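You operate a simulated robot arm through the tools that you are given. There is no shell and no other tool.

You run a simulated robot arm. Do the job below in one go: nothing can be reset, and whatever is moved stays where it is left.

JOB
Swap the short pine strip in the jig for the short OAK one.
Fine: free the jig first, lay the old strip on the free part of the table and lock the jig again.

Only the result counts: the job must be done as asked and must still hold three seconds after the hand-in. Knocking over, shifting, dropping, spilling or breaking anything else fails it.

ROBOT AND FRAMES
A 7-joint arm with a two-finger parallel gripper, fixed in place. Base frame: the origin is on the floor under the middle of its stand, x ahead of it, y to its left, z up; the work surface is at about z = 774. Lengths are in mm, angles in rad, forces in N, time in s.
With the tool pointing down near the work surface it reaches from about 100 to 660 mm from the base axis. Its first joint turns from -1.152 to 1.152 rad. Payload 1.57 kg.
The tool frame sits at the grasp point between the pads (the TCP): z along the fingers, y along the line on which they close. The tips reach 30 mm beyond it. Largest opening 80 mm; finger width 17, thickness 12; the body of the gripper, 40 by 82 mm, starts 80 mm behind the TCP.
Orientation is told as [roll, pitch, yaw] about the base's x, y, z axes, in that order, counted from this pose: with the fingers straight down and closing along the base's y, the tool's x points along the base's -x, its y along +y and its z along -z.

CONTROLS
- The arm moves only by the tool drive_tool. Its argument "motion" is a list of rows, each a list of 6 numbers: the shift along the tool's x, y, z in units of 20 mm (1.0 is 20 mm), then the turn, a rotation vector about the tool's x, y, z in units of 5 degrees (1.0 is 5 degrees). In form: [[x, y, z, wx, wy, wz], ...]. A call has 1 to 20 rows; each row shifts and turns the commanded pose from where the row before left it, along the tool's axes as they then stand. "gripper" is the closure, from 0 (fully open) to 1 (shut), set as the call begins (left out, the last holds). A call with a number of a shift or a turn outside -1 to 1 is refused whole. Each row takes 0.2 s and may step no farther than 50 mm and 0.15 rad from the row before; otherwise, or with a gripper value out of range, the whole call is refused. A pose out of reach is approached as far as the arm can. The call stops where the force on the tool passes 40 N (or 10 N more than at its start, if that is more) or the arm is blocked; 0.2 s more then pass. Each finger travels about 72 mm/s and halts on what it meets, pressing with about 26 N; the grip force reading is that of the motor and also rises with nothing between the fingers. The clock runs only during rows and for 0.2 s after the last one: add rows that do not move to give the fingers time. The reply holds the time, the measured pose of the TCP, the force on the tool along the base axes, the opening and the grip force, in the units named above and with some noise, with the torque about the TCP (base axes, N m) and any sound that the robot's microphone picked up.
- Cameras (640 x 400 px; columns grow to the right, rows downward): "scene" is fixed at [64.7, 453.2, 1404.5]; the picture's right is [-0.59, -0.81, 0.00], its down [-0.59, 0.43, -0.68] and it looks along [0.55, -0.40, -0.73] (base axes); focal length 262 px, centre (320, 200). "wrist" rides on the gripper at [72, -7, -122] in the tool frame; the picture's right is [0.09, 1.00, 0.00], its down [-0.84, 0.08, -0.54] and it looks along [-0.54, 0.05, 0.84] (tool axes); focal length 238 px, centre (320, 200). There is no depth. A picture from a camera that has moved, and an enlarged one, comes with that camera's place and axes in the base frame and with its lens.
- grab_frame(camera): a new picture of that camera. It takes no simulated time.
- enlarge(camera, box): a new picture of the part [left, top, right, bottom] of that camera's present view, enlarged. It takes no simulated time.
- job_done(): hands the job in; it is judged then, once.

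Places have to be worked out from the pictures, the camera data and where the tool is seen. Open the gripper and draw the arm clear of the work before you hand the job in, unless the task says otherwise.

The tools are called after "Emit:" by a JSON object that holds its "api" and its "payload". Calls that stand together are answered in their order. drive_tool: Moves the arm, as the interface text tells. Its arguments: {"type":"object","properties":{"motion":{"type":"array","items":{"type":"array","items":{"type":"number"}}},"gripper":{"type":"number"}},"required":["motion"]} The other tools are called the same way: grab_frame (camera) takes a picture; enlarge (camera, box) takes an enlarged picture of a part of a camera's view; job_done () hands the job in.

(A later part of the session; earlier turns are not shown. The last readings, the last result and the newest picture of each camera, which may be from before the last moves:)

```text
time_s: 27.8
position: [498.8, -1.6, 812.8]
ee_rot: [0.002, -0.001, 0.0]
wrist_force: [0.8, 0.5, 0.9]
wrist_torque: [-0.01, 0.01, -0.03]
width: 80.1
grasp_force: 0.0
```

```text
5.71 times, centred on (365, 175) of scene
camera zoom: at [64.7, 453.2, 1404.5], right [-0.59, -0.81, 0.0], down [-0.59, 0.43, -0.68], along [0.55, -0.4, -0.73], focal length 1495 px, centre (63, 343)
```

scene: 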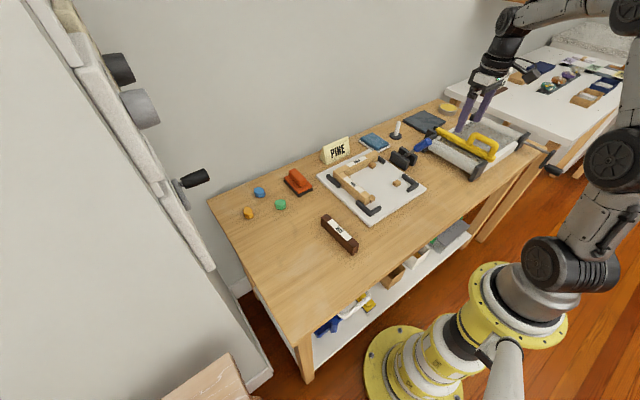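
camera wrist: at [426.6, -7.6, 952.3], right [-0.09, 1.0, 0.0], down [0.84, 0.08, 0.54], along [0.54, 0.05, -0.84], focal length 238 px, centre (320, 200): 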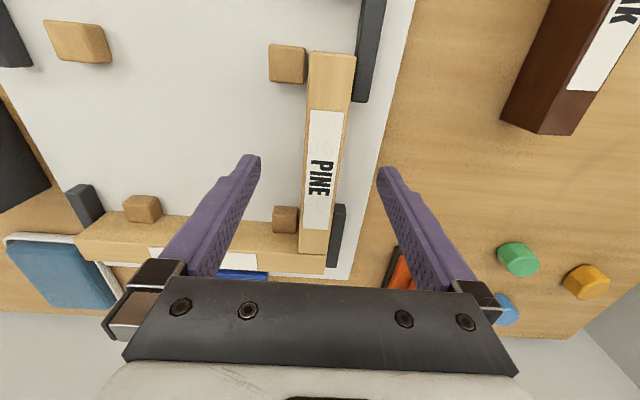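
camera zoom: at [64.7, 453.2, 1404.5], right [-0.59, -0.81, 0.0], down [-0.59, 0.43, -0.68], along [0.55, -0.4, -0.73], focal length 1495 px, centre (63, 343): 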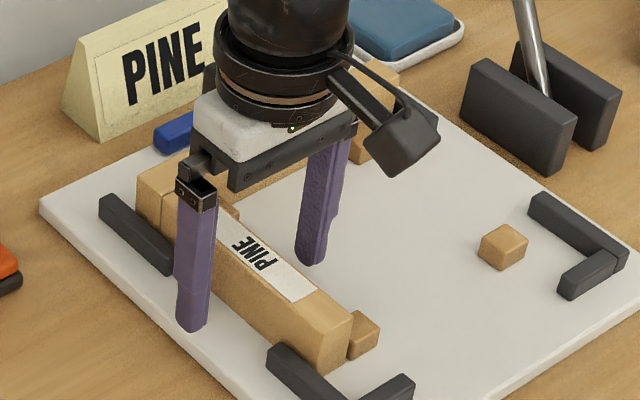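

No contact so far. Closing on the pine strip.

Emit:
{"api": "drive_tool", "payload": {"motion": [[0, 0, 0, 0, 0, 0], [0, 0, 0, 0, 0, 0], [0, 0, 0, 0, 0, 0], [0, 0, 0, 0, 0, 0], [0, 0, 0, 0, 0, 0]], "gripper": 1}}

Emit:
{"api": "grab_frame", "payload": {"camera": "wrist"}}

```text
time_s: 29.0
position: [500.2, -2.5, 813.8]
ee_rot: [0.0, 0.001, 0.0]
wrist_force: [0.2, 0.3, -0.7]
wrist_torque: [0.02, -0.01, 0.01]
width: 23.0
grasp_force: 26.3
```

```text
taken
camera wrist: at [426.3, -7.1, 935.0], right [-0.09, 1.0, 0.0], down [0.84, 0.08, 0.54], along [0.54, 0.05, -0.84], focal length 238 px, centre (320, 200)
```

wrist: 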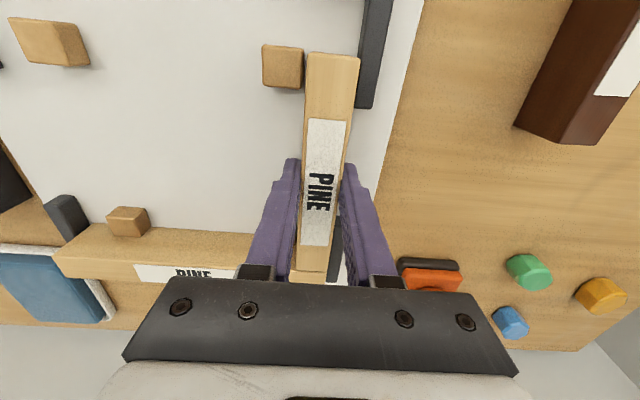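

Gripped at 23 mm. I'll slide it 3 mm back from the far strip to break contact, then lift straight up slowly.

Emit:
{"api": "drive_tool", "payload": {"motion": [[0.15, 0, 0, 0, 0, 0], [0, 0, -0.2, 0, 0, 0], [0, 0, -0.4, 0, 0, 0], [0, 0, -0.6, 0, 0, 0], [0, 0, -0.8, 0, 0, 0], [0, 0, 0, 0, 0, 0]]}}

Emit:
{"api": "enlarge", "payload": {"camera": "scene", "box": [310, 120, 420, 220]}}

Emit:
{"api": "grab_frame", "payload": {"camera": "wrist"}}

```text
time_s: 30.4
position: [497.0, -0.6, 852.5]
ee_rot: [-0.001, 0.0, 0.0]
wrist_force: [-0.5, -0.7, -0.5]
wrist_torque: [0.0, 0.0, 0.0]
width: 23.1
grasp_force: 25.9
```

```text
4.00 times, centred on (365, 170) of scene
camera zoom: at [64.8, 453.2, 1404.5], right [-0.59, -0.81, 0.0], down [-0.59, 0.43, -0.68], along [0.55, -0.4, -0.73], focal length 1046 px, centre (140, 320)
```

zoom: 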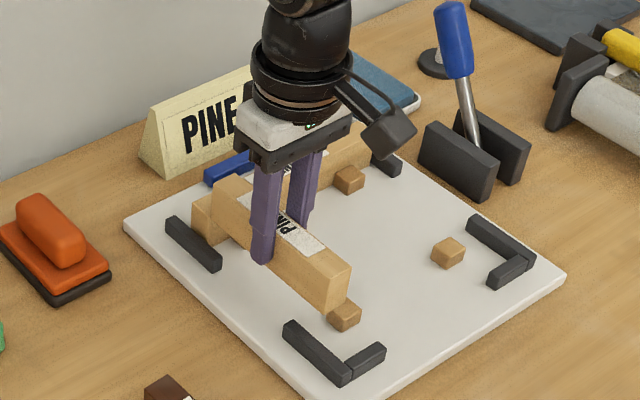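

```text
taken
camera wrist: at [424.5, -6.7, 974.6], right [-0.09, 1.0, 0.0], down [0.84, 0.08, 0.54], along [0.54, 0.05, -0.84], focal length 238 px, centre (320, 200)
```

wrist: 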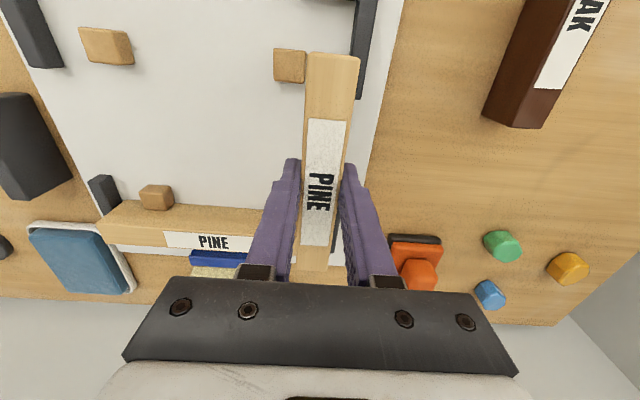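

The strip came out cleanly and the far strip hasn't moved. I'll lift higher and carry it over to the clear table area left of the oak, around (390, 245).

Emit:
{"api": "drive_tool", "payload": {"motion": [[0, 0, -0.85, 0, 0, 0], [0, 0, -0.85, 0, 0, 0], [0, 0, -0.85, 0, 0, 0], [0.4115, 0.9446, 0, 0, 0, 0], [0.4115, 0.9446, 0, 0, 0, 0], [0.4115, 0.9446, 0, 0, 0, 0], [0.4115, 0.9446, 0, 0, 0, 0], [0.4115, 0.9446, 0, 0, 0, 0], [0.4115, 0.9446, 0, 0, 0, 0], [0.4115, 0.9446, 0, 0, 0, 0], [0.4115, 0.9446, 0, 0, 0, 0], [0.4115, 0.9446, 0, 0, 0, 0], [0.4115, 0.9446, 0, 0, 0, 0], [0.4115, 0.9446, 0, 0, 0, 0], [0.4115, 0.9446, 0, 0, 0, 0], [0.4115, 0.9446, 0, 0, 0, 0], [0, 0, 0, 0, 0, 0]]}}

Emit:
{"api": "grab_frame", "payload": {"camera": "wrist"}}

Emit:
{"api": "grab_frame", "payload": {"camera": "scene"}}

```text
time_s: 34.0
position: [392.2, 246.3, 903.6]
ee_rot: [0.0, -0.001, 0.0]
wrist_force: [0.1, -0.6, -0.3]
wrist_torque: [0.0, -0.02, 0.01]
width: 23.1
grasp_force: 25.6
```

```text
taken
camera wrist: at [318.6, 241.6, 1024.6], right [-0.09, 1.0, 0.0], down [0.84, 0.08, 0.54], along [0.54, 0.05, -0.84], focal length 238 px, centre (320, 200)
```

wrist: 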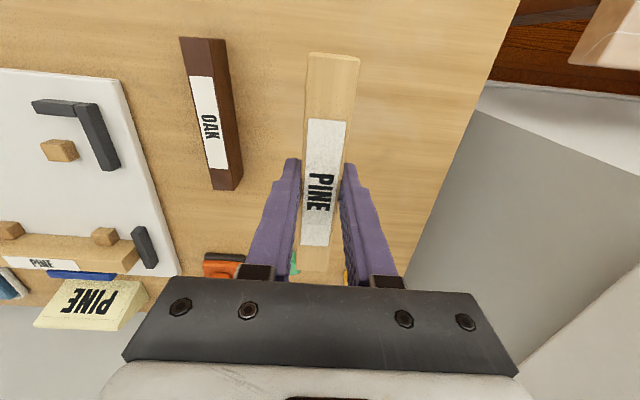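

```text
taken
```

scene: 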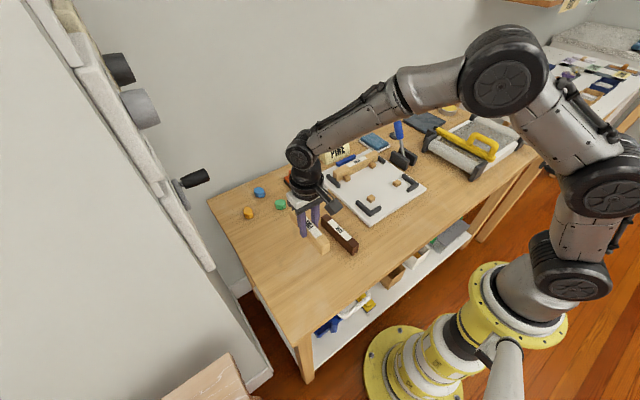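

The area beneath is clear. I'll lower to about 20 mm above the surface, then go down in small force-checked steps.

Emit:
{"api": "drive_tool", "payload": {"motion": [[0, 0, 0.8, 0, 0, 0], [0, 0, 0.8, 0, 0, 0], [0, 0, 0.8, 0, 0, 0], [0, 0, 0.8, 0, 0, 0], [0, 0, 0.8, 0, 0, 0], [0, 0, 0, 0, 0, 0]]}}

Emit:
{"api": "enlarge", "payload": {"camera": "scene", "box": [270, 180, 370, 260]}}

```text
time_s: 35.4
position: [390.1, 244.6, 823.7]
ee_rot: [-0.001, 0.001, -0.002]
wrist_force: [-0.3, 0.6, -1.3]
wrist_torque: [-0.03, 0.03, -0.03]
width: 22.9
grasp_force: 26.1
```

```text
5.00 times, centred on (320, 220) of scene
camera zoom: at [64.8, 453.2, 1404.5], right [-0.59, -0.81, 0.0], down [-0.59, 0.43, -0.68], along [0.55, -0.4, -0.73], focal length 1308 px, centre (320, 100)
```

zoom: 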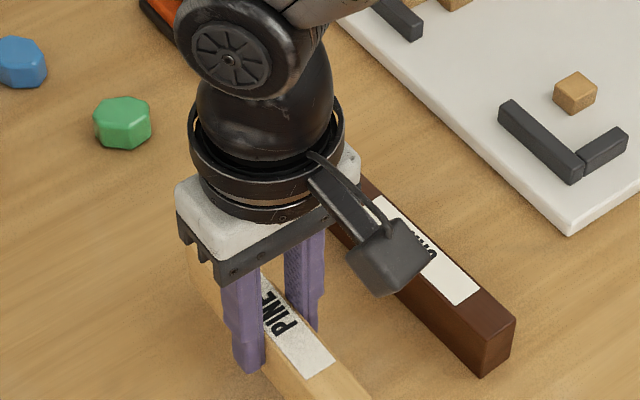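

Still free-hanging with no contact. Stepping down 8 mm in small increments.

Emit:
{"api": "drive_tool", "payload": {"motion": [[0, 0, 0.15, 0, 0, 0], [0, 0, 0.15, 0, 0, 0], [0, 0, 0.1, 0, 0, 0], [0, 0, 0, 0, 0, 0]]}}

Emit:
{"api": "enlarge", "payload": {"camera": "scene", "box": [280, 200, 360, 270]}}

```text
time_s: 36.4
position: [390.1, 244.1, 815.0]
ee_rot: [0.0, 0.0, -0.002]
wrist_force: [-0.1, 0.0, -0.9]
wrist_torque: [0.02, -0.01, -0.01]
width: 23.1
grasp_force: 26.0
```

```text
5.71 times, centred on (320, 235) of scene
camera zoom: at [64.8, 453.2, 1404.5], right [-0.59, -0.81, 0.0], down [-0.59, 0.43, -0.68], along [0.55, -0.4, -0.73], focal length 1495 px, centre (320, 0)
```

zoom: 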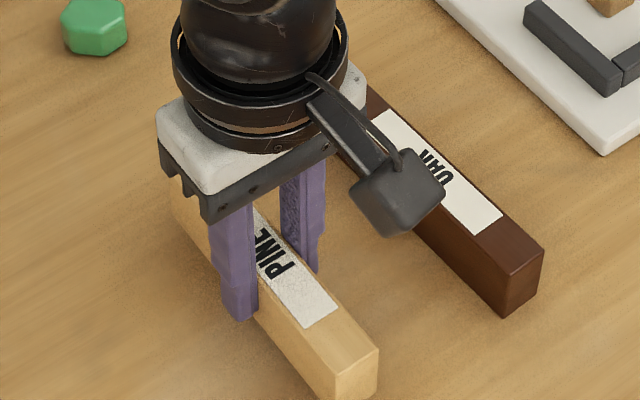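

No contact yet, as expected. Going down 6 mm more, then in 2 mm steps.

Emit:
{"api": "drive_tool", "payload": {"motion": [[0, 0, 0.1, 0, 0, 0], [0, 0, 0.1, 0, 0, 0], [0, 0, 0.1, 0, 0, 0], [0, 0, 0, 0, 0, 0]]}}

Emit:
{"api": "drive_tool", "payload": {"motion": [[0, 0, 0.1, 0, 0, 0], [0, 0, 0, 0, 0, 0]]}}

Emit:
{"api": "drive_tool", "payload": {"motion": [[0, 0, 0.1, 0, 0, 0], [0, 0, 0, 0, 0, 0]]}}

```text
time_s: 37.4
position: [389.5, 243.5, 808.8]
ee_rot: [0.0, 0.001, 0.0]
wrist_force: [-0.5, 0.3, 0.2]
wrist_torque: [0.04, -0.02, 0.03]
width: 23.3
grasp_force: 26.0
```

```text
time_s: 38.0
position: [390.4, 242.9, 808.7]
ee_rot: [0.0, -0.001, 0.0]
wrist_force: [0.0, -0.2, 0.0]
wrist_torque: [0.02, -0.03, 0.0]
width: 23.2
grasp_force: 26.4
```

```text
time_s: 38.6
position: [390.5, 242.4, 806.4]
ee_rot: [-0.001, 0.0, 0.001]
wrist_force: [0.0, 0.3, -0.7]
wrist_torque: [0.0, 0.0, 0.0]
width: 22.9
grasp_force: 25.6
```

Still free at about 806. Continuing in 2 mm steps.

Emit:
{"api": "drive_tool", "payload": {"motion": [[0, 0, 0.1, 0, 0, 0], [0, 0, 0, 0, 0, 0]]}}

Emit:
{"api": "drive_tool", "payload": {"motion": [[0, 0, 0.08, 0, 0, 0], [0, 0, 0, 0, 0, 0]]}}

Emit:
{"api": "enlarge", "payload": {"camera": "scene", "box": [280, 200, 360, 270]}}

```text
time_s: 39.2
position: [391.2, 243.5, 803.6]
ee_rot: [-0.001, 0.0, 0.002]
wrist_force: [0.5, -0.4, -0.8]
wrist_torque: [-0.01, 0.0, -0.01]
width: 23.0
grasp_force: 26.3
```

```text
time_s: 39.8
position: [390.3, 244.6, 803.4]
ee_rot: [0.0, -0.001, 0.0]
wrist_force: [-0.7, -0.9, -1.1]
wrist_torque: [0.04, 0.01, -0.01]
width: 23.2
grasp_force: 25.8
```

```text
5.71 times, centred on (320, 235) of scene
camera zoom: at [64.8, 453.2, 1404.5], right [-0.59, -0.81, 0.0], down [-0.59, 0.43, -0.68], along [0.55, -0.4, -0.73], focal length 1495 px, centre (320, 0)
```

zoom: 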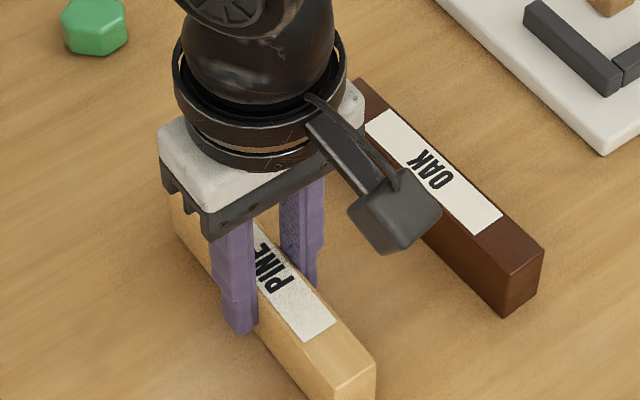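

Contact has not come yet. I'll keep stepping down gently and watching the vertical force.

Emit:
{"api": "drive_tool", "payload": {"motion": [[0, 0, 0.1, 0, 0, 0], [0, 0, 0, 0, 0, 0]]}}

Emit:
{"api": "drive_tool", "payload": {"motion": [[0, 0, 0.08, 0, 0, 0], [0, 0, 0, 0, 0, 0]]}}

```text
time_s: 40.4
position: [390.8, 245.1, 800.4]
ee_rot: [-0.001, 0.0, 0.0]
wrist_force: [0.5, -0.6, -0.7]
wrist_torque: [0.02, 0.02, 0.0]
width: 23.2
grasp_force: 26.2
```

```text
time_s: 41.0
position: [391.2, 244.4, 799.4]
ee_rot: [0.002, 0.0, 0.0]
wrist_force: [-3.6, -0.8, 12.7]
wrist_torque: [-0.06, 0.69, 0.04]
width: 23.0
grasp_force: 25.9
```

Contact: 12.7 N upward at TCP z≈799.5, so the strip is on the table. I'll relax a touch, open the gripper, and check.

Emit:
{"api": "drive_tool", "payload": {"motion": [[0, 0, -0.04, 0, 0, 0], [0, 0, 0, 0, 0, 0]]}}

Emit:
{"api": "drive_tool", "payload": {"motion": [[0, 0, 0, 0, 0, 0], [0, 0, 0, 0, 0, 0], [0, 0, 0, 0, 0, 0], [0, 0, 0, 0, 0, 0], [0, 0, 0, 0, 0, 0]], "gripper": 0}}

Emit:
{"api": "enlarge", "payload": {"camera": "scene", "box": [280, 200, 360, 270]}}

Emit:
{"api": "grab_frame", "payload": {"camera": "wrist"}}

```text
time_s: 41.6
position: [391.1, 245.1, 799.8]
ee_rot: [-0.002, -0.003, 0.001]
wrist_force: [1.9, 1.4, 2.8]
wrist_torque: [0.04, -0.05, 0.0]
width: 23.0
grasp_force: 26.3
```

```text
time_s: 42.8
position: [391.1, 243.4, 798.8]
ee_rot: [0.0, 0.0, 0.0]
wrist_force: [-0.1, 0.1, 0.4]
wrist_torque: [-0.01, -0.01, 0.02]
width: 80.1
grasp_force: 0.0
```

```text
5.71 times, centred on (320, 235) of scene
camera zoom: at [64.7, 453.2, 1404.5], right [-0.59, -0.81, 0.0], down [-0.59, 0.43, -0.68], along [0.55, -0.4, -0.73], focal length 1495 px, centre (320, 0)
```

zoom: 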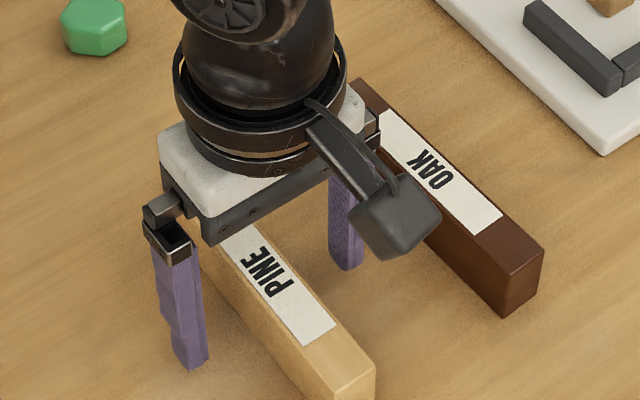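

```text
taken
camera wrist: at [317.8, 238.8, 921.1], right [-0.09, 1.0, 0.0], down [0.84, 0.08, 0.54], along [0.54, 0.05, -0.84], focal length 238 px, centre (320, 200)
```

wrist: 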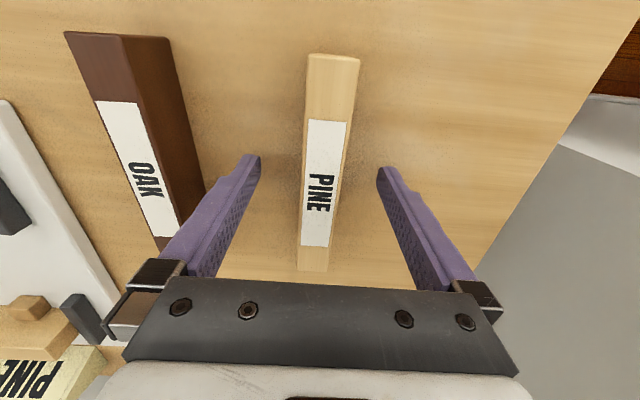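

The pine strip rests stably on the free table area. I'll rise straight up, move over the oak at about (391, 144), and turn about 3° to match its yaw.

Emit:
{"api": "drive_tool", "payload": {"motion": [[0, 0, -0.5, 0, 0, 0], [0, 0, -0.9, 0, 0, 0], [0, 0, -0.9, 0, 0, 0], [0, 0, -0.9, 0, 0, 0], [0, 0, -0.9, 0, 0, 0], [0, 0, -0.9, 0, 0, 0], [0, -0.9, 0, 0, 0, 0], [0, -0.9, 0, 0, 0, 0], [0, -0.9, 0, 0, 0, 0], [0, -0.9, 0, 0, 0, 0], [0, -0.9, 0, 0, 0, 0], [0, -0.45, 0, 0, 0, 0], [0, 0, 0, 0, 0, -0.6], [0, 0, 0, 0, 0, 0]]}}

Emit:
{"api": "grab_frame", "payload": {"camera": "wrist"}}

Emit:
{"api": "enlarge", "payload": {"camera": "wrist", "box": [250, 30, 410, 260]}}

```text
time_s: 45.8
position: [390.5, 145.1, 899.7]
ee_rot: [0.0, 0.0, 0.054]
wrist_force: [-0.4, 0.2, -0.3]
wrist_torque: [0.01, 0.0, 0.0]
width: 80.0
grasp_force: 0.0
```

```text
taken
camera wrist: at [318.4, 136.1, 1020.8], right [-0.14, 0.99, 0.0], down [0.83, 0.12, 0.54], along [0.54, 0.08, -0.84], focal length 238 px, centre (320, 200)
```

wrist: 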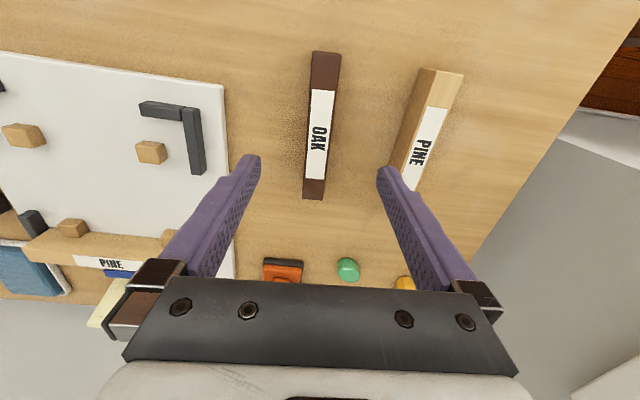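

```text
1.74 times, centred on (330, 145) of wrist
camera zoom: at [318.4, 136.1, 1020.8], right [-0.14, 0.99, 0.0], down [0.83, 0.12, 0.54], along [0.54, 0.08, -0.84], focal length 414 px, centre (303, 296)
```

zoom: 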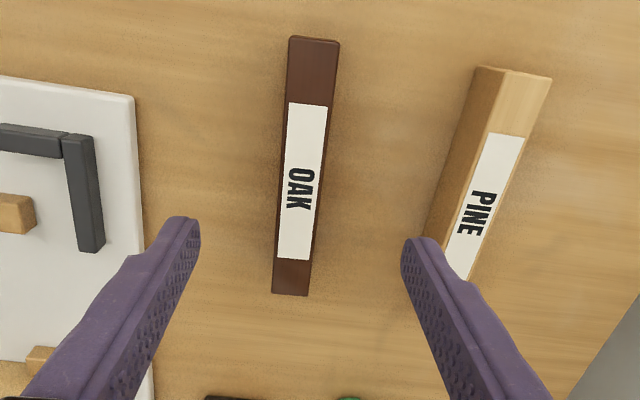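

The oak is aligned with the fingers, with its centre within ~1–2 mm and yaw within 0.3°. I'll descend to the same relative grasp height (TCP z≈800).

Emit:
{"api": "drive_tool", "payload": {"motion": [[0, -0.03, 0.9, 0, 0, 0], [0, -0.02, 0.9, 0, 0, 0], [0, 0, 0.9, 0, 0, 0], [0, 0, 0.9, 0, 0, 0], [0, 0, 0.5, 0, 0, 0], [0, 0, 0.5, 0, 0, 0], [0, 0, 0.33, 0, 0, 0], [0, 0, 0, 0, 0, 0]]}}

Emit:
{"api": "grab_frame", "payload": {"camera": "wrist"}}

Emit:
{"api": "enlarge", "payload": {"camera": "scene", "box": [280, 190, 370, 270]}}

```text
time_s: 47.6
position: [391.7, 144.0, 801.6]
ee_rot: [0.0, -0.001, 0.053]
wrist_force: [0.2, 0.3, 0.4]
wrist_torque: [-0.01, -0.04, 0.0]
width: 80.0
grasp_force: 0.1
```

```text
taken
camera wrist: at [319.7, 134.3, 922.6], right [-0.14, 0.99, 0.0], down [0.83, 0.12, 0.54], along [0.54, 0.08, -0.84], focal length 238 px, centre (320, 200)
```

wrist: 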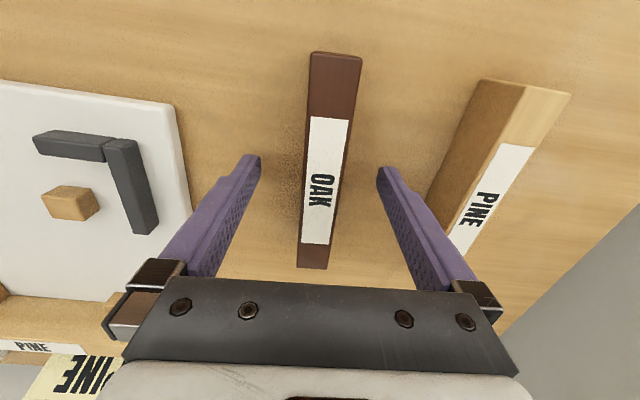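

```text
5.00 times, centred on (325, 230) of scene
camera zoom: at [64.7, 453.2, 1404.5], right [-0.59, -0.81, 0.0], down [-0.59, 0.43, -0.68], along [0.55, -0.4, -0.73], focal length 1308 px, centre (295, 50)
```

zoom: 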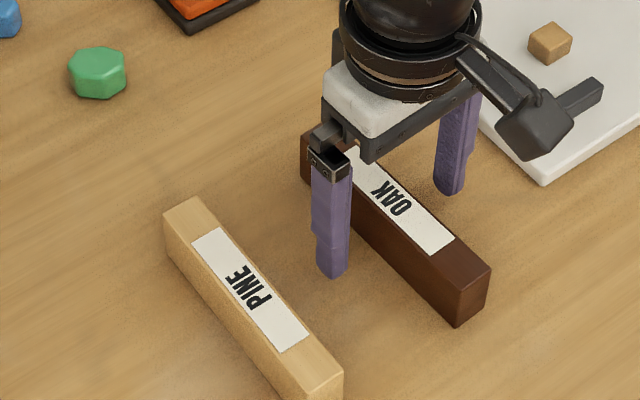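

The fingers straddle the oak evenly. Closing on it.

Emit:
{"api": "drive_tool", "payload": {"motion": [[0, 0, 0, 0, 0, 0], [0, 0, 0, 0, 0, 0], [0, 0, 0, 0, 0, 0], [0, 0, 0, 0, 0, 0], [0, 0, 0, 0, 0, 0]], "gripper": 1}}

Emit:
{"api": "enlarge", "payload": {"camera": "wrist", "box": [270, 30, 400, 130]}}

```text
time_s: 48.8
position: [391.8, 142.4, 801.9]
ee_rot: [0.001, 0.0, 0.053]
wrist_force: [1.0, 0.0, -0.4]
wrist_torque: [0.03, -0.01, 0.02]
width: 23.4
grasp_force: 26.2
```

```text
4.00 times, centred on (335, 80) of wrist
camera zoom: at [319.7, 134.3, 922.9], right [-0.14, 0.99, 0.0], down [0.83, 0.12, 0.54], along [0.54, 0.08, -0.84], focal length 953 px, centre (260, 680)
```

zoom: 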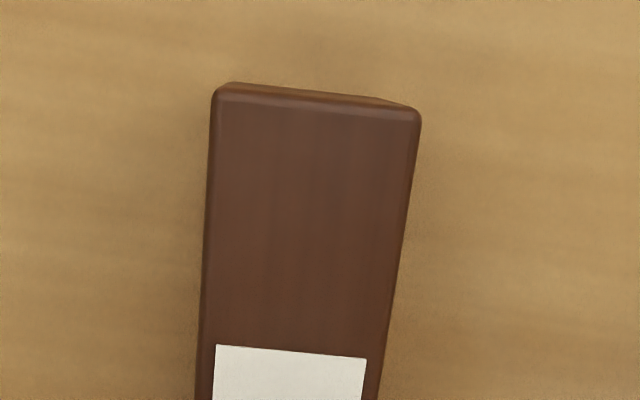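

Oak gripped at 23.4 mm, sitting within ~1 mm of where the pine sat in the fingers. I'll lift straight up, turn back to yaw 0, and carry it over the slot with a small gap to the far strip.

Emit:
{"api": "drive_tool", "payload": {"motion": [[0, 0, -0.3, 0, 0, 0], [0, 0, -0.8, 0, 0, 0], [0, 0, -0.9, 0, 0, 0], [0, 0, -0.9, 0, 0, 0], [0, 0, -0.9, 0, 0, 0], [0, 0, -0.6, 0, 0, 0], [0, 0, 0, 0, 0, 0.6], [-0.65, -0.9, 0, 0, 0, 0], [-0.65, -0.9, 0, 0, 0, 0], [-0.65, -0.9, 0, 0, 0, 0], [-0.65, -0.9, 0, 0, 0, 0], [-0.65, -0.9, 0, 0, 0, 0], [-0.65, -0.9, 0, 0, 0, 0], [-0.65, -0.9, 0, 0, 0, 0], [-0.65, -0.9, 0, 0, 0, 0], [0, 0, 0, 0, 0, 0], [0, 0, 0, 0, 0, 0]]}}

Emit:
{"api": "grab_frame", "payload": {"camera": "wrist"}}

Emit:
{"api": "enlarge", "payload": {"camera": "scene", "box": [300, 110, 430, 220]}}

```text
time_s: 52.4
position: [494.8, -0.3, 889.1]
ee_rot: [0.001, 0.0, 0.0]
wrist_force: [0.3, 0.7, -0.7]
wrist_torque: [0.02, 0.02, 0.03]
width: 23.3
grasp_force: 26.1
```

```text
taken
camera wrist: at [421.3, -4.4, 1010.5], right [-0.09, 1.0, 0.0], down [0.84, 0.08, 0.54], along [0.54, 0.05, -0.84], focal length 238 px, centre (320, 200)
```

wrist: 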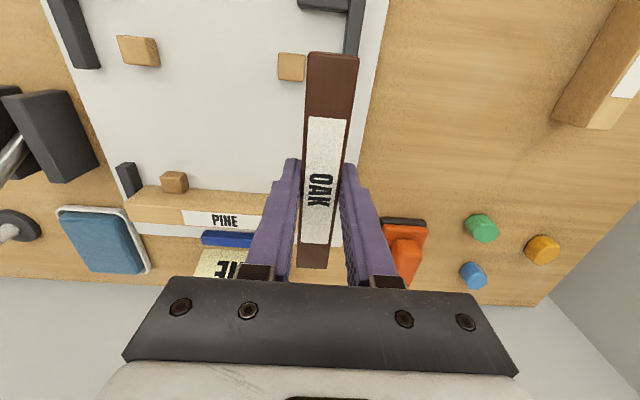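

```text
3.64 times, centred on (365, 165) of scene
camera zoom: at [64.8, 453.2, 1404.5], right [-0.59, -0.81, 0.0], down [-0.59, 0.43, -0.68], along [0.55, -0.4, -0.73], focal length 951 px, centre (156, 327)
```

zoom: 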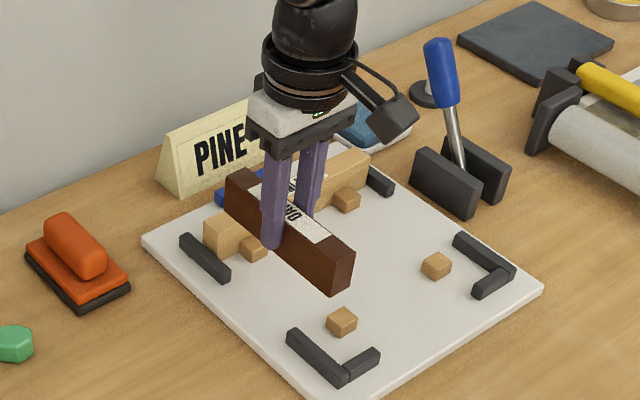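

Oak is over the slot with its label up. I'll nudge it into line and lower until its bottom is just above the stops, then check the alignment.

Emit:
{"api": "drive_tool", "payload": {"motion": [[-0.125, -0.04, 0.4, 0, 0, 0], [0, 0, 0.6, 0, 0, 0], [0, 0, 0.6, 0, 0, 0], [0, 0, 0.5, 0, 0, 0], [0, 0, 0, 0, 0, 0], [0, 0, 0, 0, 0, 0]]}}

Emit:
{"api": "grab_frame", "payload": {"camera": "wrist"}}

Emit:
{"api": "enlarge", "payload": {"camera": "wrist", "box": [250, 20, 410, 120]}}

Emit:
{"api": "enlarge", "payload": {"camera": "wrist", "box": [270, 210, 370, 290]}}

Emit:
{"api": "enlarge", "payload": {"camera": "scene", "box": [325, 140, 405, 210]}}

```text
time_s: 53.8
position: [496.2, -0.4, 847.3]
ee_rot: [0.001, 0.001, 0.002]
wrist_force: [0.5, 0.3, -0.3]
wrist_torque: [0.01, 0.02, 0.02]
width: 23.2
grasp_force: 26.2
```

```text
taken
camera wrist: at [424.0, -6.4, 968.4], right [-0.09, 1.0, 0.0], down [0.84, 0.08, 0.54], along [0.54, 0.05, -0.84], focal length 238 px, centre (320, 200)
```

wrist: 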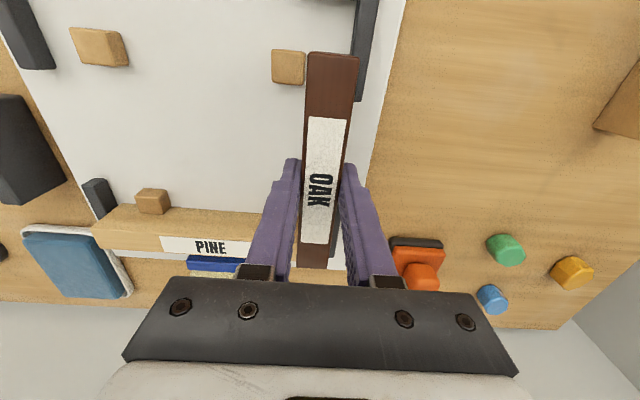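

```text
4.00 times, centred on (330, 70) of wrist
camera zoom: at [424.0, -6.4, 968.4], right [-0.09, 1.0, 0.0], down [0.84, 0.08, 0.54], along [0.54, 0.05, -0.84], focal length 953 px, centre (280, 720)
```

zoom: 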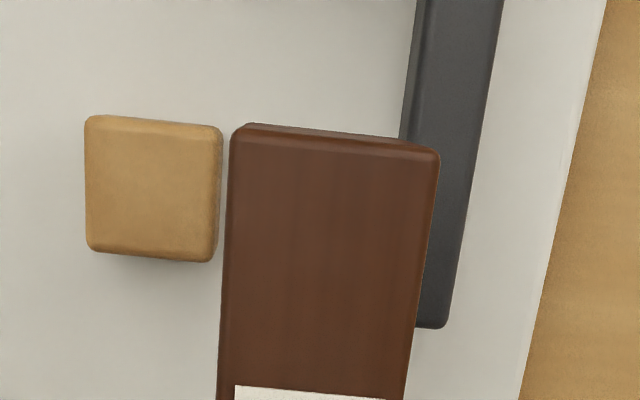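

```text
5.00 times, centred on (320, 250) of wrist
camera zoom: at [424.0, -6.4, 968.4], right [-0.09, 1.0, 0.0], down [0.84, 0.08, 0.54], along [0.54, 0.05, -0.84], focal length 1192 px, centre (320, -50)
```

zoom: 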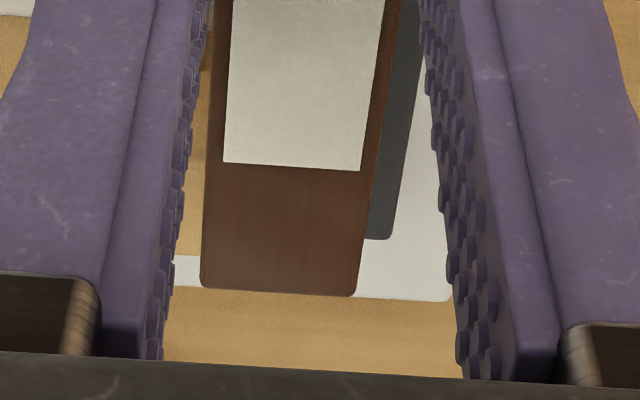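

```text
5.71 times, centred on (365, 175) of scene
camera zoom: at [64.8, 453.2, 1404.5], right [-0.59, -0.81, 0.0], down [-0.59, 0.43, -0.68], along [0.55, -0.4, -0.73], focal length 1495 px, centre (63, 343)
```

zoom: 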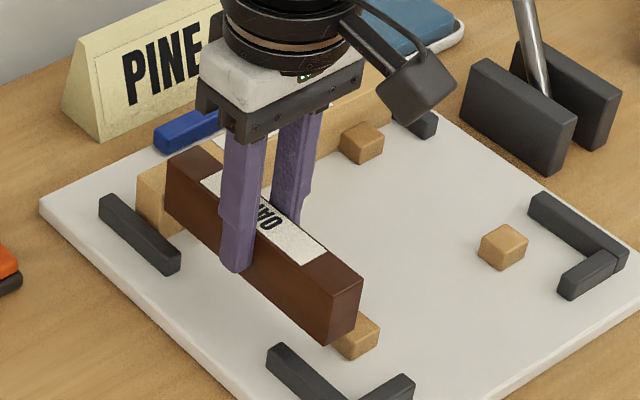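

The channel between block and stop is about 31 mm wide and the oak (23 mm) hangs near its middle, with a 2–3 mm gap to the far strip. Lowering into the slot to just above the plate.

Emit:
{"api": "drive_tool", "payload": {"motion": [[0, 0, 0.35, 0, 0, 0], [0, 0, 0.35, 0, 0, 0], [0, 0, 0.3, 0, 0, 0], [0, 0, 0.25, 0, 0, 0], [0, 0, 0, 0, 0, 0]]}}

Emit:
{"api": "enlarge", "payload": {"camera": "wrist", "box": [250, 20, 410, 120]}}

Emit:
{"api": "enlarge", "payload": {"camera": "wrist", "box": [270, 210, 370, 290]}}

Emit:
{"api": "enlarge", "payload": {"camera": "scene", "box": [325, 140, 405, 210]}}

```text
time_s: 55.0
position: [497.7, -1.6, 822.2]
ee_rot: [-0.001, -0.001, 0.0]
wrist_force: [0.0, -0.1, -1.0]
wrist_torque: [0.0, 0.02, -0.01]
width: 23.1
grasp_force: 25.9
```

```text
4.00 times, centred on (330, 70) of wrist
camera zoom: at [424.8, -7.0, 942.9], right [-0.09, 1.0, 0.0], down [0.84, 0.08, 0.54], along [0.54, 0.05, -0.84], focal length 953 px, centre (280, 720)
```

zoom: 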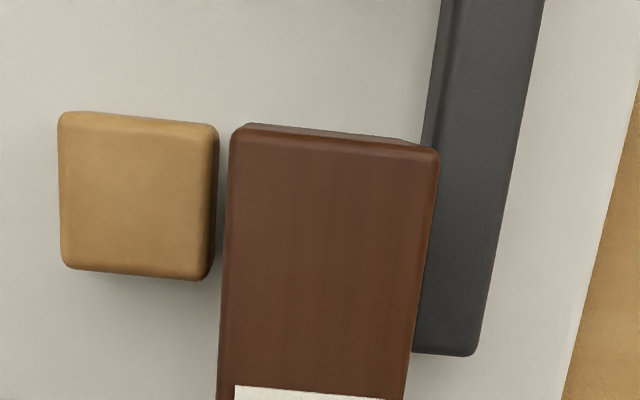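

```text
5.00 times, centred on (320, 250) of wrist
camera zoom: at [424.8, -7.0, 942.9], right [-0.09, 1.0, 0.0], down [0.84, 0.08, 0.54], along [0.54, 0.05, -0.84], focal length 1192 px, centre (320, -50)
```

zoom: 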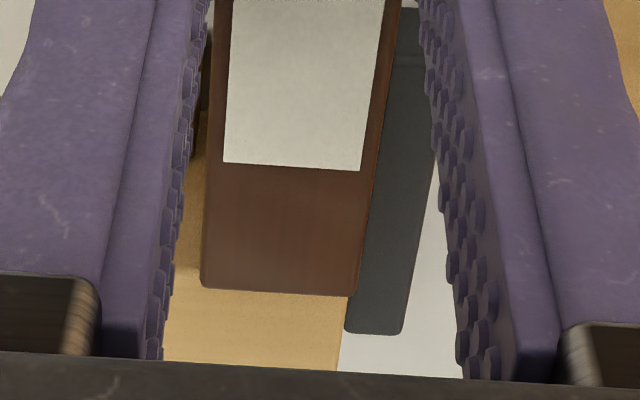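

```text
5.71 times, centred on (365, 175) of scene
camera zoom: at [64.8, 453.2, 1404.5], right [-0.59, -0.81, 0.0], down [-0.59, 0.43, -0.68], along [0.55, -0.4, -0.73], focal length 1495 px, centre (63, 343)
```

zoom: 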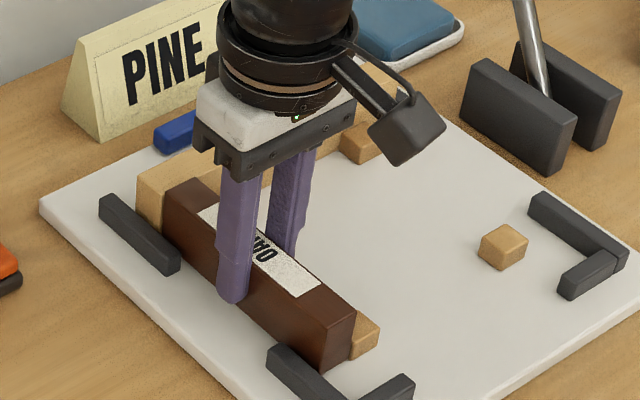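

It's descending cleanly between the block and the stop with no contact force. I'll continue in small steps until it touches the plate.

Emit:
{"api": "drive_tool", "payload": {"motion": [[0, 0, 0.1, 0, 0, 0], [0, 0, 0.1, 0, 0, 0], [0, 0, 0, 0, 0, 0]]}}

Emit:
{"api": "drive_tool", "payload": {"motion": [[0, 0, 0.08, 0, 0, 0], [0, 0, 0, 0, 0, 0]]}}

Emit:
{"api": "drive_tool", "payload": {"motion": [[0, 0, 0.07, 0, 0, 0], [0, 0, 0, 0, 0, 0]]}}

```text
time_s: 55.8
position: [497.2, -1.5, 818.3]
ee_rot: [0.0, 0.0, 0.0]
wrist_force: [-0.2, -0.2, 0.2]
wrist_torque: [-0.01, -0.01, 0.0]
width: 23.3
grasp_force: 25.9
```

```text
time_s: 56.4
position: [498.0, -0.5, 815.8]
ee_rot: [0.0, 0.001, -0.001]
wrist_force: [0.2, -0.1, -2.0]
wrist_torque: [0.01, 0.0, -0.01]
width: 23.3
grasp_force: 25.9
```

```text
time_s: 57.0
position: [496.9, -0.7, 814.7]
ee_rot: [-0.001, -0.002, -0.001]
wrist_force: [-1.2, -0.5, 7.0]
wrist_torque: [-0.01, 0.55, 0.08]
width: 23.2
grasp_force: 26.0
```

Contact with the plate at z≈814.7 (7 N), exactly as predicted. I'll check the remaining gap to the far strip before releasing.

Emit:
{"api": "enlarge", "payload": {"camera": "wrist", "box": [250, 20, 410, 120]}}

Emit:
{"api": "enlarge", "payload": {"camera": "wrist", "box": [290, 240, 350, 290]}}

Emit:
{"api": "enlarge", "payload": {"camera": "scene", "box": [330, 150, 380, 200]}}

```text
4.00 times, centred on (330, 70) of wrist
camera zoom: at [424.4, -6.4, 936.8], right [-0.09, 1.0, 0.0], down [0.84, 0.08, 0.54], along [0.54, 0.05, -0.84], focal length 953 px, centre (280, 720)
```

zoom: 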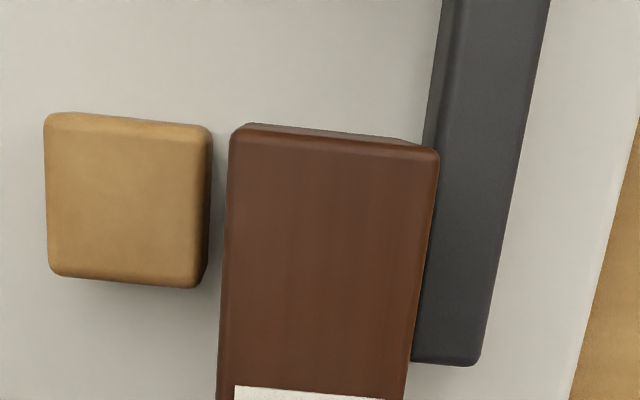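

```text
8.00 times, centred on (320, 265) of wrist
camera zoom: at [424.4, -6.4, 936.8], right [-0.09, 1.0, 0.0], down [0.84, 0.08, 0.54], along [0.54, 0.05, -0.84], focal length 1907 px, centre (320, -320)
```

zoom: 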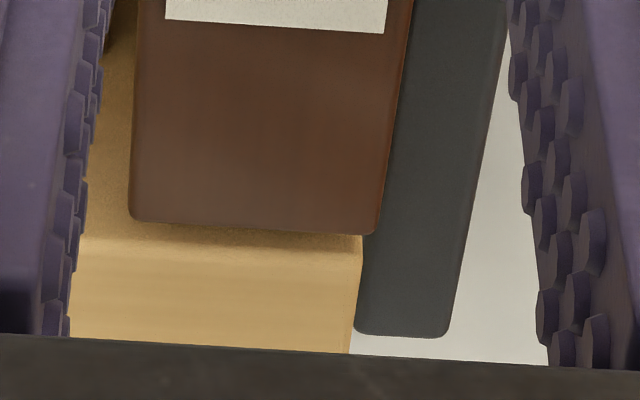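

```text
8.00 times, centred on (355, 175) of scene
camera zoom: at [64.6, 453.2, 1404.5], right [-0.59, -0.81, 0.0], down [-0.59, 0.43, -0.68], along [0.55, -0.4, -0.73], focal length 2092 px, centre (40, 400)
```

zoom: 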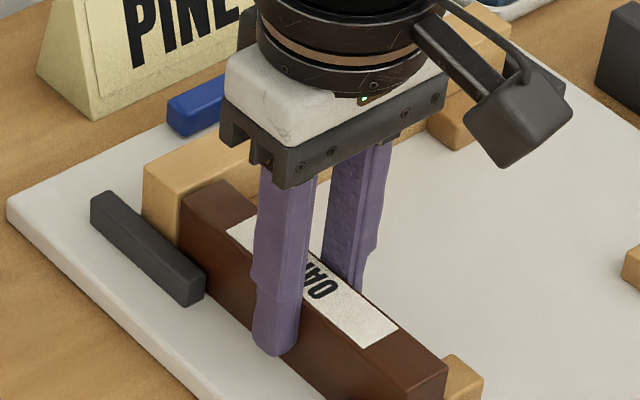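

A gap of about 2.5 mm to the far strip remains. I'll relieve the downward pressure slightly and slide the oak forward about 2 mm so it seats where the pine was.

Emit:
{"api": "drive_tool", "payload": {"motion": [[0, 0, -0.03, 0, 0, 0], [-0.05, 0, 0, 0, 0, 0], [-0.05, 0, 0, 0, 0, 0], [0, 0, 0, 0, 0, 0]]}}

Emit:
{"api": "enlarge", "payload": {"camera": "wrist", "box": [290, 240, 350, 290]}}

```text
time_s: 58.0
position: [499.8, -1.2, 815.6]
ee_rot: [-0.001, 0.003, 0.0]
wrist_force: [0.3, 0.0, -0.7]
wrist_torque: [0.02, 0.02, 0.01]
width: 23.1
grasp_force: 26.3
```

```text
8.00 times, centred on (320, 265) of wrist
camera zoom: at [426.8, -6.5, 937.4], right [-0.09, 1.0, 0.0], down [0.84, 0.08, 0.54], along [0.54, 0.05, -0.84], focal length 1907 px, centre (320, -320)
```

zoom: 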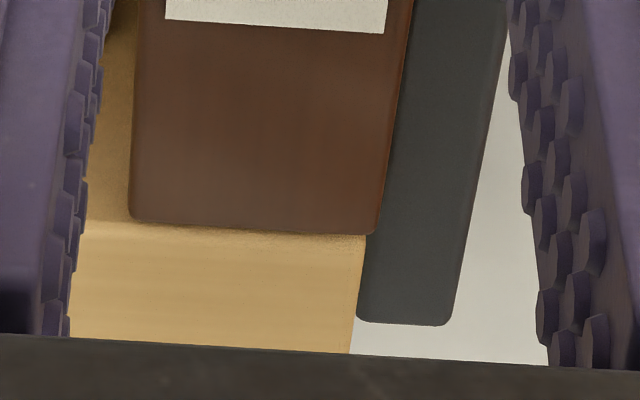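

The oak's end is now within a millimetre of the far strip. I'll press it lightly back onto the plate and release.

Emit:
{"api": "drive_tool", "payload": {"motion": [[-0.02, 0, 0, 0, 0, 0], [0, 0, 0.04, 0, 0, 0], [0, 0, 0, 0, 0, 0]]}}

Emit:
{"api": "drive_tool", "payload": {"motion": [[0, 0, 0, 0, 0, 0], [0, 0, 0, 0, 0, 0], [0, 0, 0, 0, 0, 0], [0, 0, 0, 0, 0, 0], [0, 0, 0, 0, 0, 0]], "gripper": 0}}

Emit:
{"api": "grab_frame", "payload": {"camera": "wrist"}}

Emit:
{"api": "enlarge", "payload": {"camera": "scene", "box": [325, 140, 405, 210]}}

```text
time_s: 58.8
position: [500.3, 0.4, 815.8]
ee_rot: [0.0, 0.0, -0.001]
wrist_force: [-1.2, 0.5, -0.1]
wrist_torque: [0.02, -0.04, 0.0]
width: 23.0
grasp_force: 25.7
```

```text
time_s: 60.0
position: [500.8, 0.9, 815.7]
ee_rot: [0.0, 0.0, 0.0]
wrist_force: [0.2, 1.2, 0.4]
wrist_torque: [0.01, -0.03, -0.02]
width: 80.2
grasp_force: 0.0
```

```text
taken
camera wrist: at [427.3, -5.7, 936.9], right [-0.09, 1.0, 0.0], down [0.84, 0.08, 0.54], along [0.54, 0.05, -0.84], focal length 238 px, centre (320, 200)
```

wrist: 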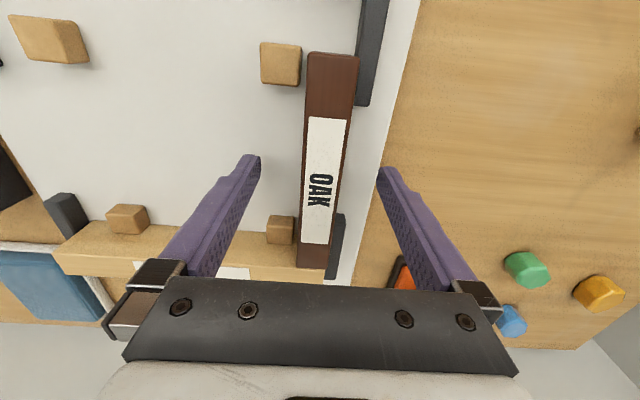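

```text
5.71 times, centred on (365, 175) of scene
camera zoom: at [64.7, 453.2, 1404.5], right [-0.59, -0.81, 0.0], down [-0.59, 0.43, -0.68], along [0.55, -0.4, -0.73], focal length 1495 px, centre (63, 343)
```

zoom: 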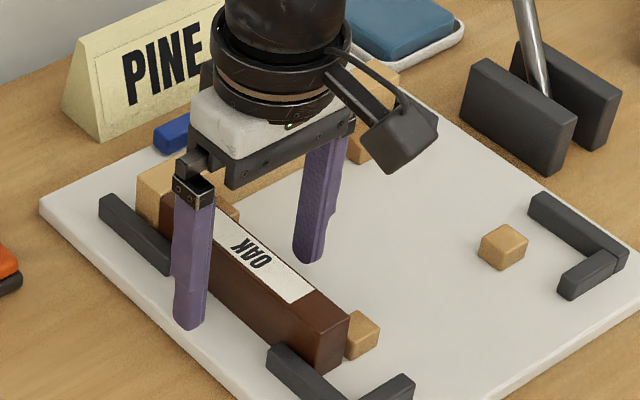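

The oak is released in the slot. Rising straight up to inspect its seating against the stops and far strip.

Emit:
{"api": "drive_tool", "payload": {"motion": [[0, 0, -0.4, 0, 0, 0], [0, 0, -0.8, 0, 0, 0], [0, 0, -1, 0, 0, 0], [0, 0, -1, 0, 0, 0], [0, 0, -1, 0, 0, 0], [0, 0, -1, 0, 0, 0], [0, 0, 0, 0, 0, 0]]}}

Emit:
{"api": "enlarge", "payload": {"camera": "wrist", "box": [250, 30, 410, 230]}}

Emit:
{"api": "enlarge", "payload": {"camera": "wrist", "box": [270, 150, 370, 230]}}

Emit:
{"api": "enlarge", "payload": {"camera": "scene", "box": [300, 110, 430, 220]}}

```text
time_s: 61.6
position: [498.7, 0.2, 919.4]
ee_rot: [0.001, -0.002, -0.001]
wrist_force: [0.1, 0.5, 0.1]
wrist_torque: [0.01, -0.01, -0.02]
width: 79.9
grasp_force: 0.0
```

```text
2.00 times, centred on (330, 130) of wrist
camera zoom: at [425.3, -4.3, 1041.0], right [-0.09, 1.0, 0.0], down [0.84, 0.08, 0.54], along [0.54, 0.05, -0.84], focal length 477 px, centre (300, 340)
```

zoom: 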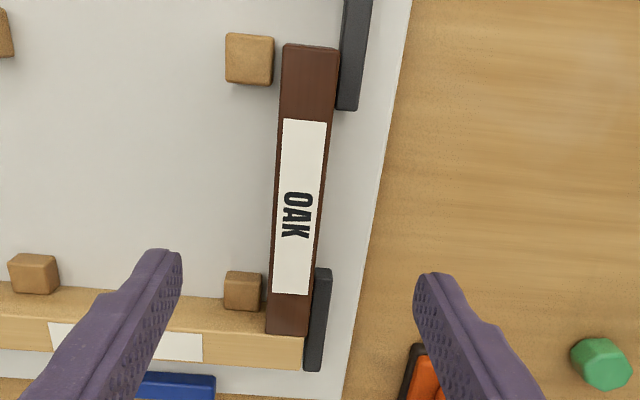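

```text
5.00 times, centred on (320, 190) of wrist
camera zoom: at [425.3, -4.3, 1041.0], right [-0.09, 1.0, 0.0], down [0.84, 0.08, 0.54], along [0.54, 0.05, -0.84], focal length 1192 px, centre (320, 250)
```

zoom: 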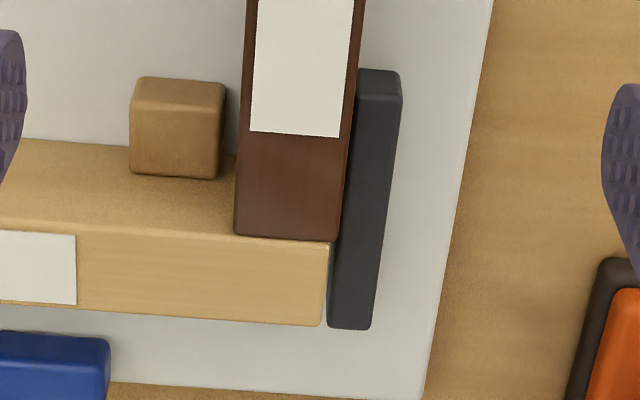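

```text
3.64 times, centred on (365, 165) of scene
camera zoom: at [64.7, 453.2, 1404.5], right [-0.59, -0.81, 0.0], down [-0.59, 0.43, -0.68], along [0.55, -0.4, -0.73], focal length 951 px, centre (156, 327)
```

zoom: 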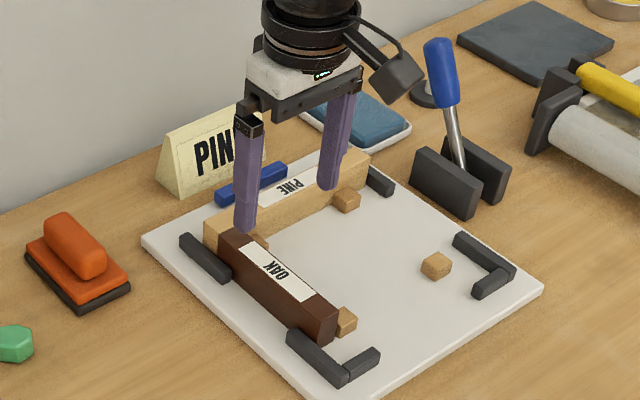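

The oak sits squarely in the slot between block and stops, flush with the far strip. Everything else is in place, so now I'll lock. I'll go up and over to the lever handle, whose knob end is now near (591, −274, 900), with the fingers open and well above it.

Emit:
{"api": "drive_tool", "payload": {"motion": [[0, 0, -0.76, 0, 0, 0], [0, 0, -0.76, 0, 0, 0], [0, 0, -0.76, 0, 0, 0], [-0.2725, -0.979, 0, 0, 0, 0], [-0.2725, -0.979, 0, 0, 0, 0], [-0.2725, -0.979, 0, 0, 0, 0], [-0.2725, -0.979, 0, 0, 0, 0], [-0.2725, -0.979, 0, 0, 0, 0], [-0.2725, -0.979, 0, 0, 0, 0], [-0.2725, -0.979, 0, 0, 0, 0], [-0.2725, -0.979, 0, 0, 0, 0], [-0.2725, -0.979, 0, 0, 0, 0], [-0.2725, -0.979, 0, 0, 0, 0], [-0.2725, -0.979, 0, 0, 0, 0], [-0.2725, -0.979, 0, 0, 0, 0], [-0.2725, -0.979, 0, 0, 0, 0], [-0.2725, -0.979, 0, 0, 0, 0], [0, 0, 0, 0, 0, 0]]}}

Emit:
{"api": "grab_frame", "payload": {"camera": "wrist"}}

Emit:
{"api": "enlarge", "payload": {"camera": "scene", "box": [350, 60, 480, 180]}}

```text
time_s: 65.4
position: [575.1, -275.9, 963.7]
ee_rot: [0.0, 0.0, -0.001]
wrist_force: [-0.9, 0.8, -0.5]
wrist_torque: [-0.03, 0.01, 0.01]
width: 80.2
grasp_force: 0.1
```

```text
taken
camera wrist: at [502.3, -280.9, 1086.0], right [-0.09, 1.0, 0.0], down [0.84, 0.08, 0.54], along [0.54, 0.05, -0.84], focal length 238 px, centre (320, 200)
```

wrist: 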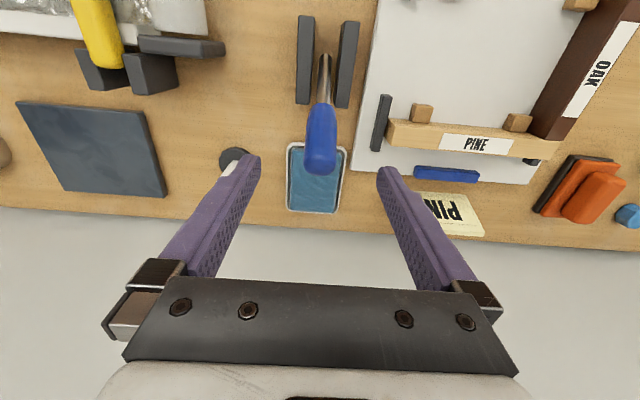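

```text
3.33 times, centred on (415, 120) of scene
camera zoom: at [64.8, 453.2, 1404.5], right [-0.59, -0.81, 0.0], down [-0.59, 0.43, -0.68], along [0.55, -0.4, -0.73], focal length 872 px, centre (3, 467)
```

zoom: 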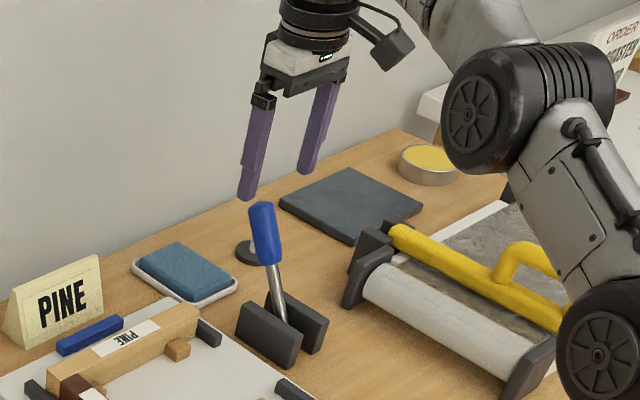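

The handle is centred between the fingers. Descending to the same grip height where I released it (z≈875), then closing.

Emit:
{"api": "drive_tool", "payload": {"motion": [[0, 0.05, 0.89, 0, 0, 0], [0, 0, 0.89, 0, 0, 0], [0, 0, 0.89, 0, 0, 0], [0, 0, 0.89, 0, 0, 0], [0, 0, 0.87, 0, 0, 0], [0, 0, 0, 0, 0, 0]]}}

Emit:
{"api": "grab_frame", "payload": {"camera": "wrist"}}

```text
time_s: 66.8
position: [575.5, -274.0, 876.2]
ee_rot: [-0.001, 0.001, 0.001]
wrist_force: [-0.6, -0.3, 0.2]
wrist_torque: [0.01, 0.02, -0.01]
width: 80.1
grasp_force: 0.0
```

```text
taken
camera wrist: at [503.2, -278.9, 997.1], right [-0.09, 1.0, 0.0], down [0.84, 0.08, 0.54], along [0.54, 0.05, -0.84], focal length 238 px, centre (320, 200)
```

wrist: 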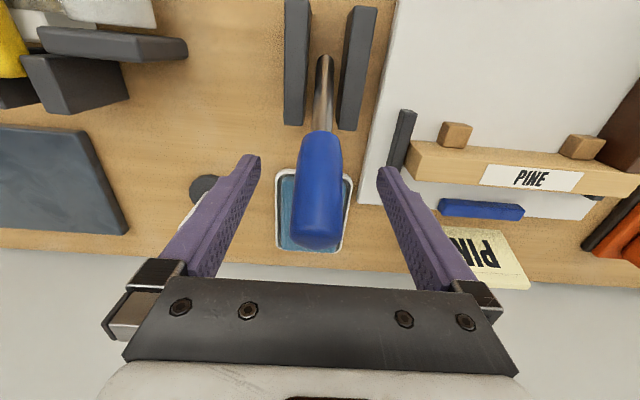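

Handle is between the pads. Closing on it.

Emit:
{"api": "drive_tool", "payload": {"motion": [[0, 0, 0, 0, 0, 0], [0, 0, 0, 0, 0, 0], [0, 0, 0, 0, 0, 0], [0, 0, 0, 0, 0, 0]], "gripper": 1}}

```text
time_s: 67.8
position: [576.7, -274.9, 875.3]
ee_rot: [-0.003, 0.0, 0.001]
wrist_force: [2.3, -9.5, -2.1]
wrist_torque: [-0.02, -0.2, 0.04]
width: 27.2
grasp_force: 37.8
```

Gripped at 27 mm. I'll swing the lever back along its arc toward the robot, first to about vertical.

Emit:
{"api": "drive_tool", "payload": {"motion": [[0.395, 0, -0.24, 0, 0, 0], [0.415, 0, -0.205, 0, 0, 0], [0.43, 0, -0.17, 0, 0, 0], [0.445, 0, -0.135, 0, 0, 0], [0.45, 0, -0.09, 0, 0, 0], [0.46, 0, -0.05, 0, 0, 0], [0, 0, 0, 0, 0, 0]]}}

Emit:
{"api": "enlarge", "payload": {"camera": "scene", "box": [310, 100, 450, 210]}}

```text
time_s: 69.4
position: [525.8, -275.0, 895.3]
ee_rot: [-0.002, -0.004, -0.001]
wrist_force: [11.1, -7.5, -1.7]
wrist_torque: [0.05, -1.09, -0.03]
width: 27.4
grasp_force: 38.1
```

```text
3.64 times, centred on (380, 155) of scene
camera zoom: at [65.0, 453.0, 1404.6], right [-0.59, -0.81, 0.0], down [-0.59, 0.43, -0.68], along [0.55, -0.4, -0.73], focal length 951 px, centre (102, 364)
```

zoom: 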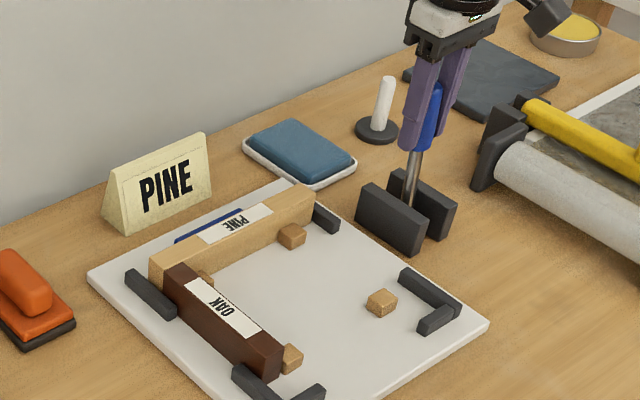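

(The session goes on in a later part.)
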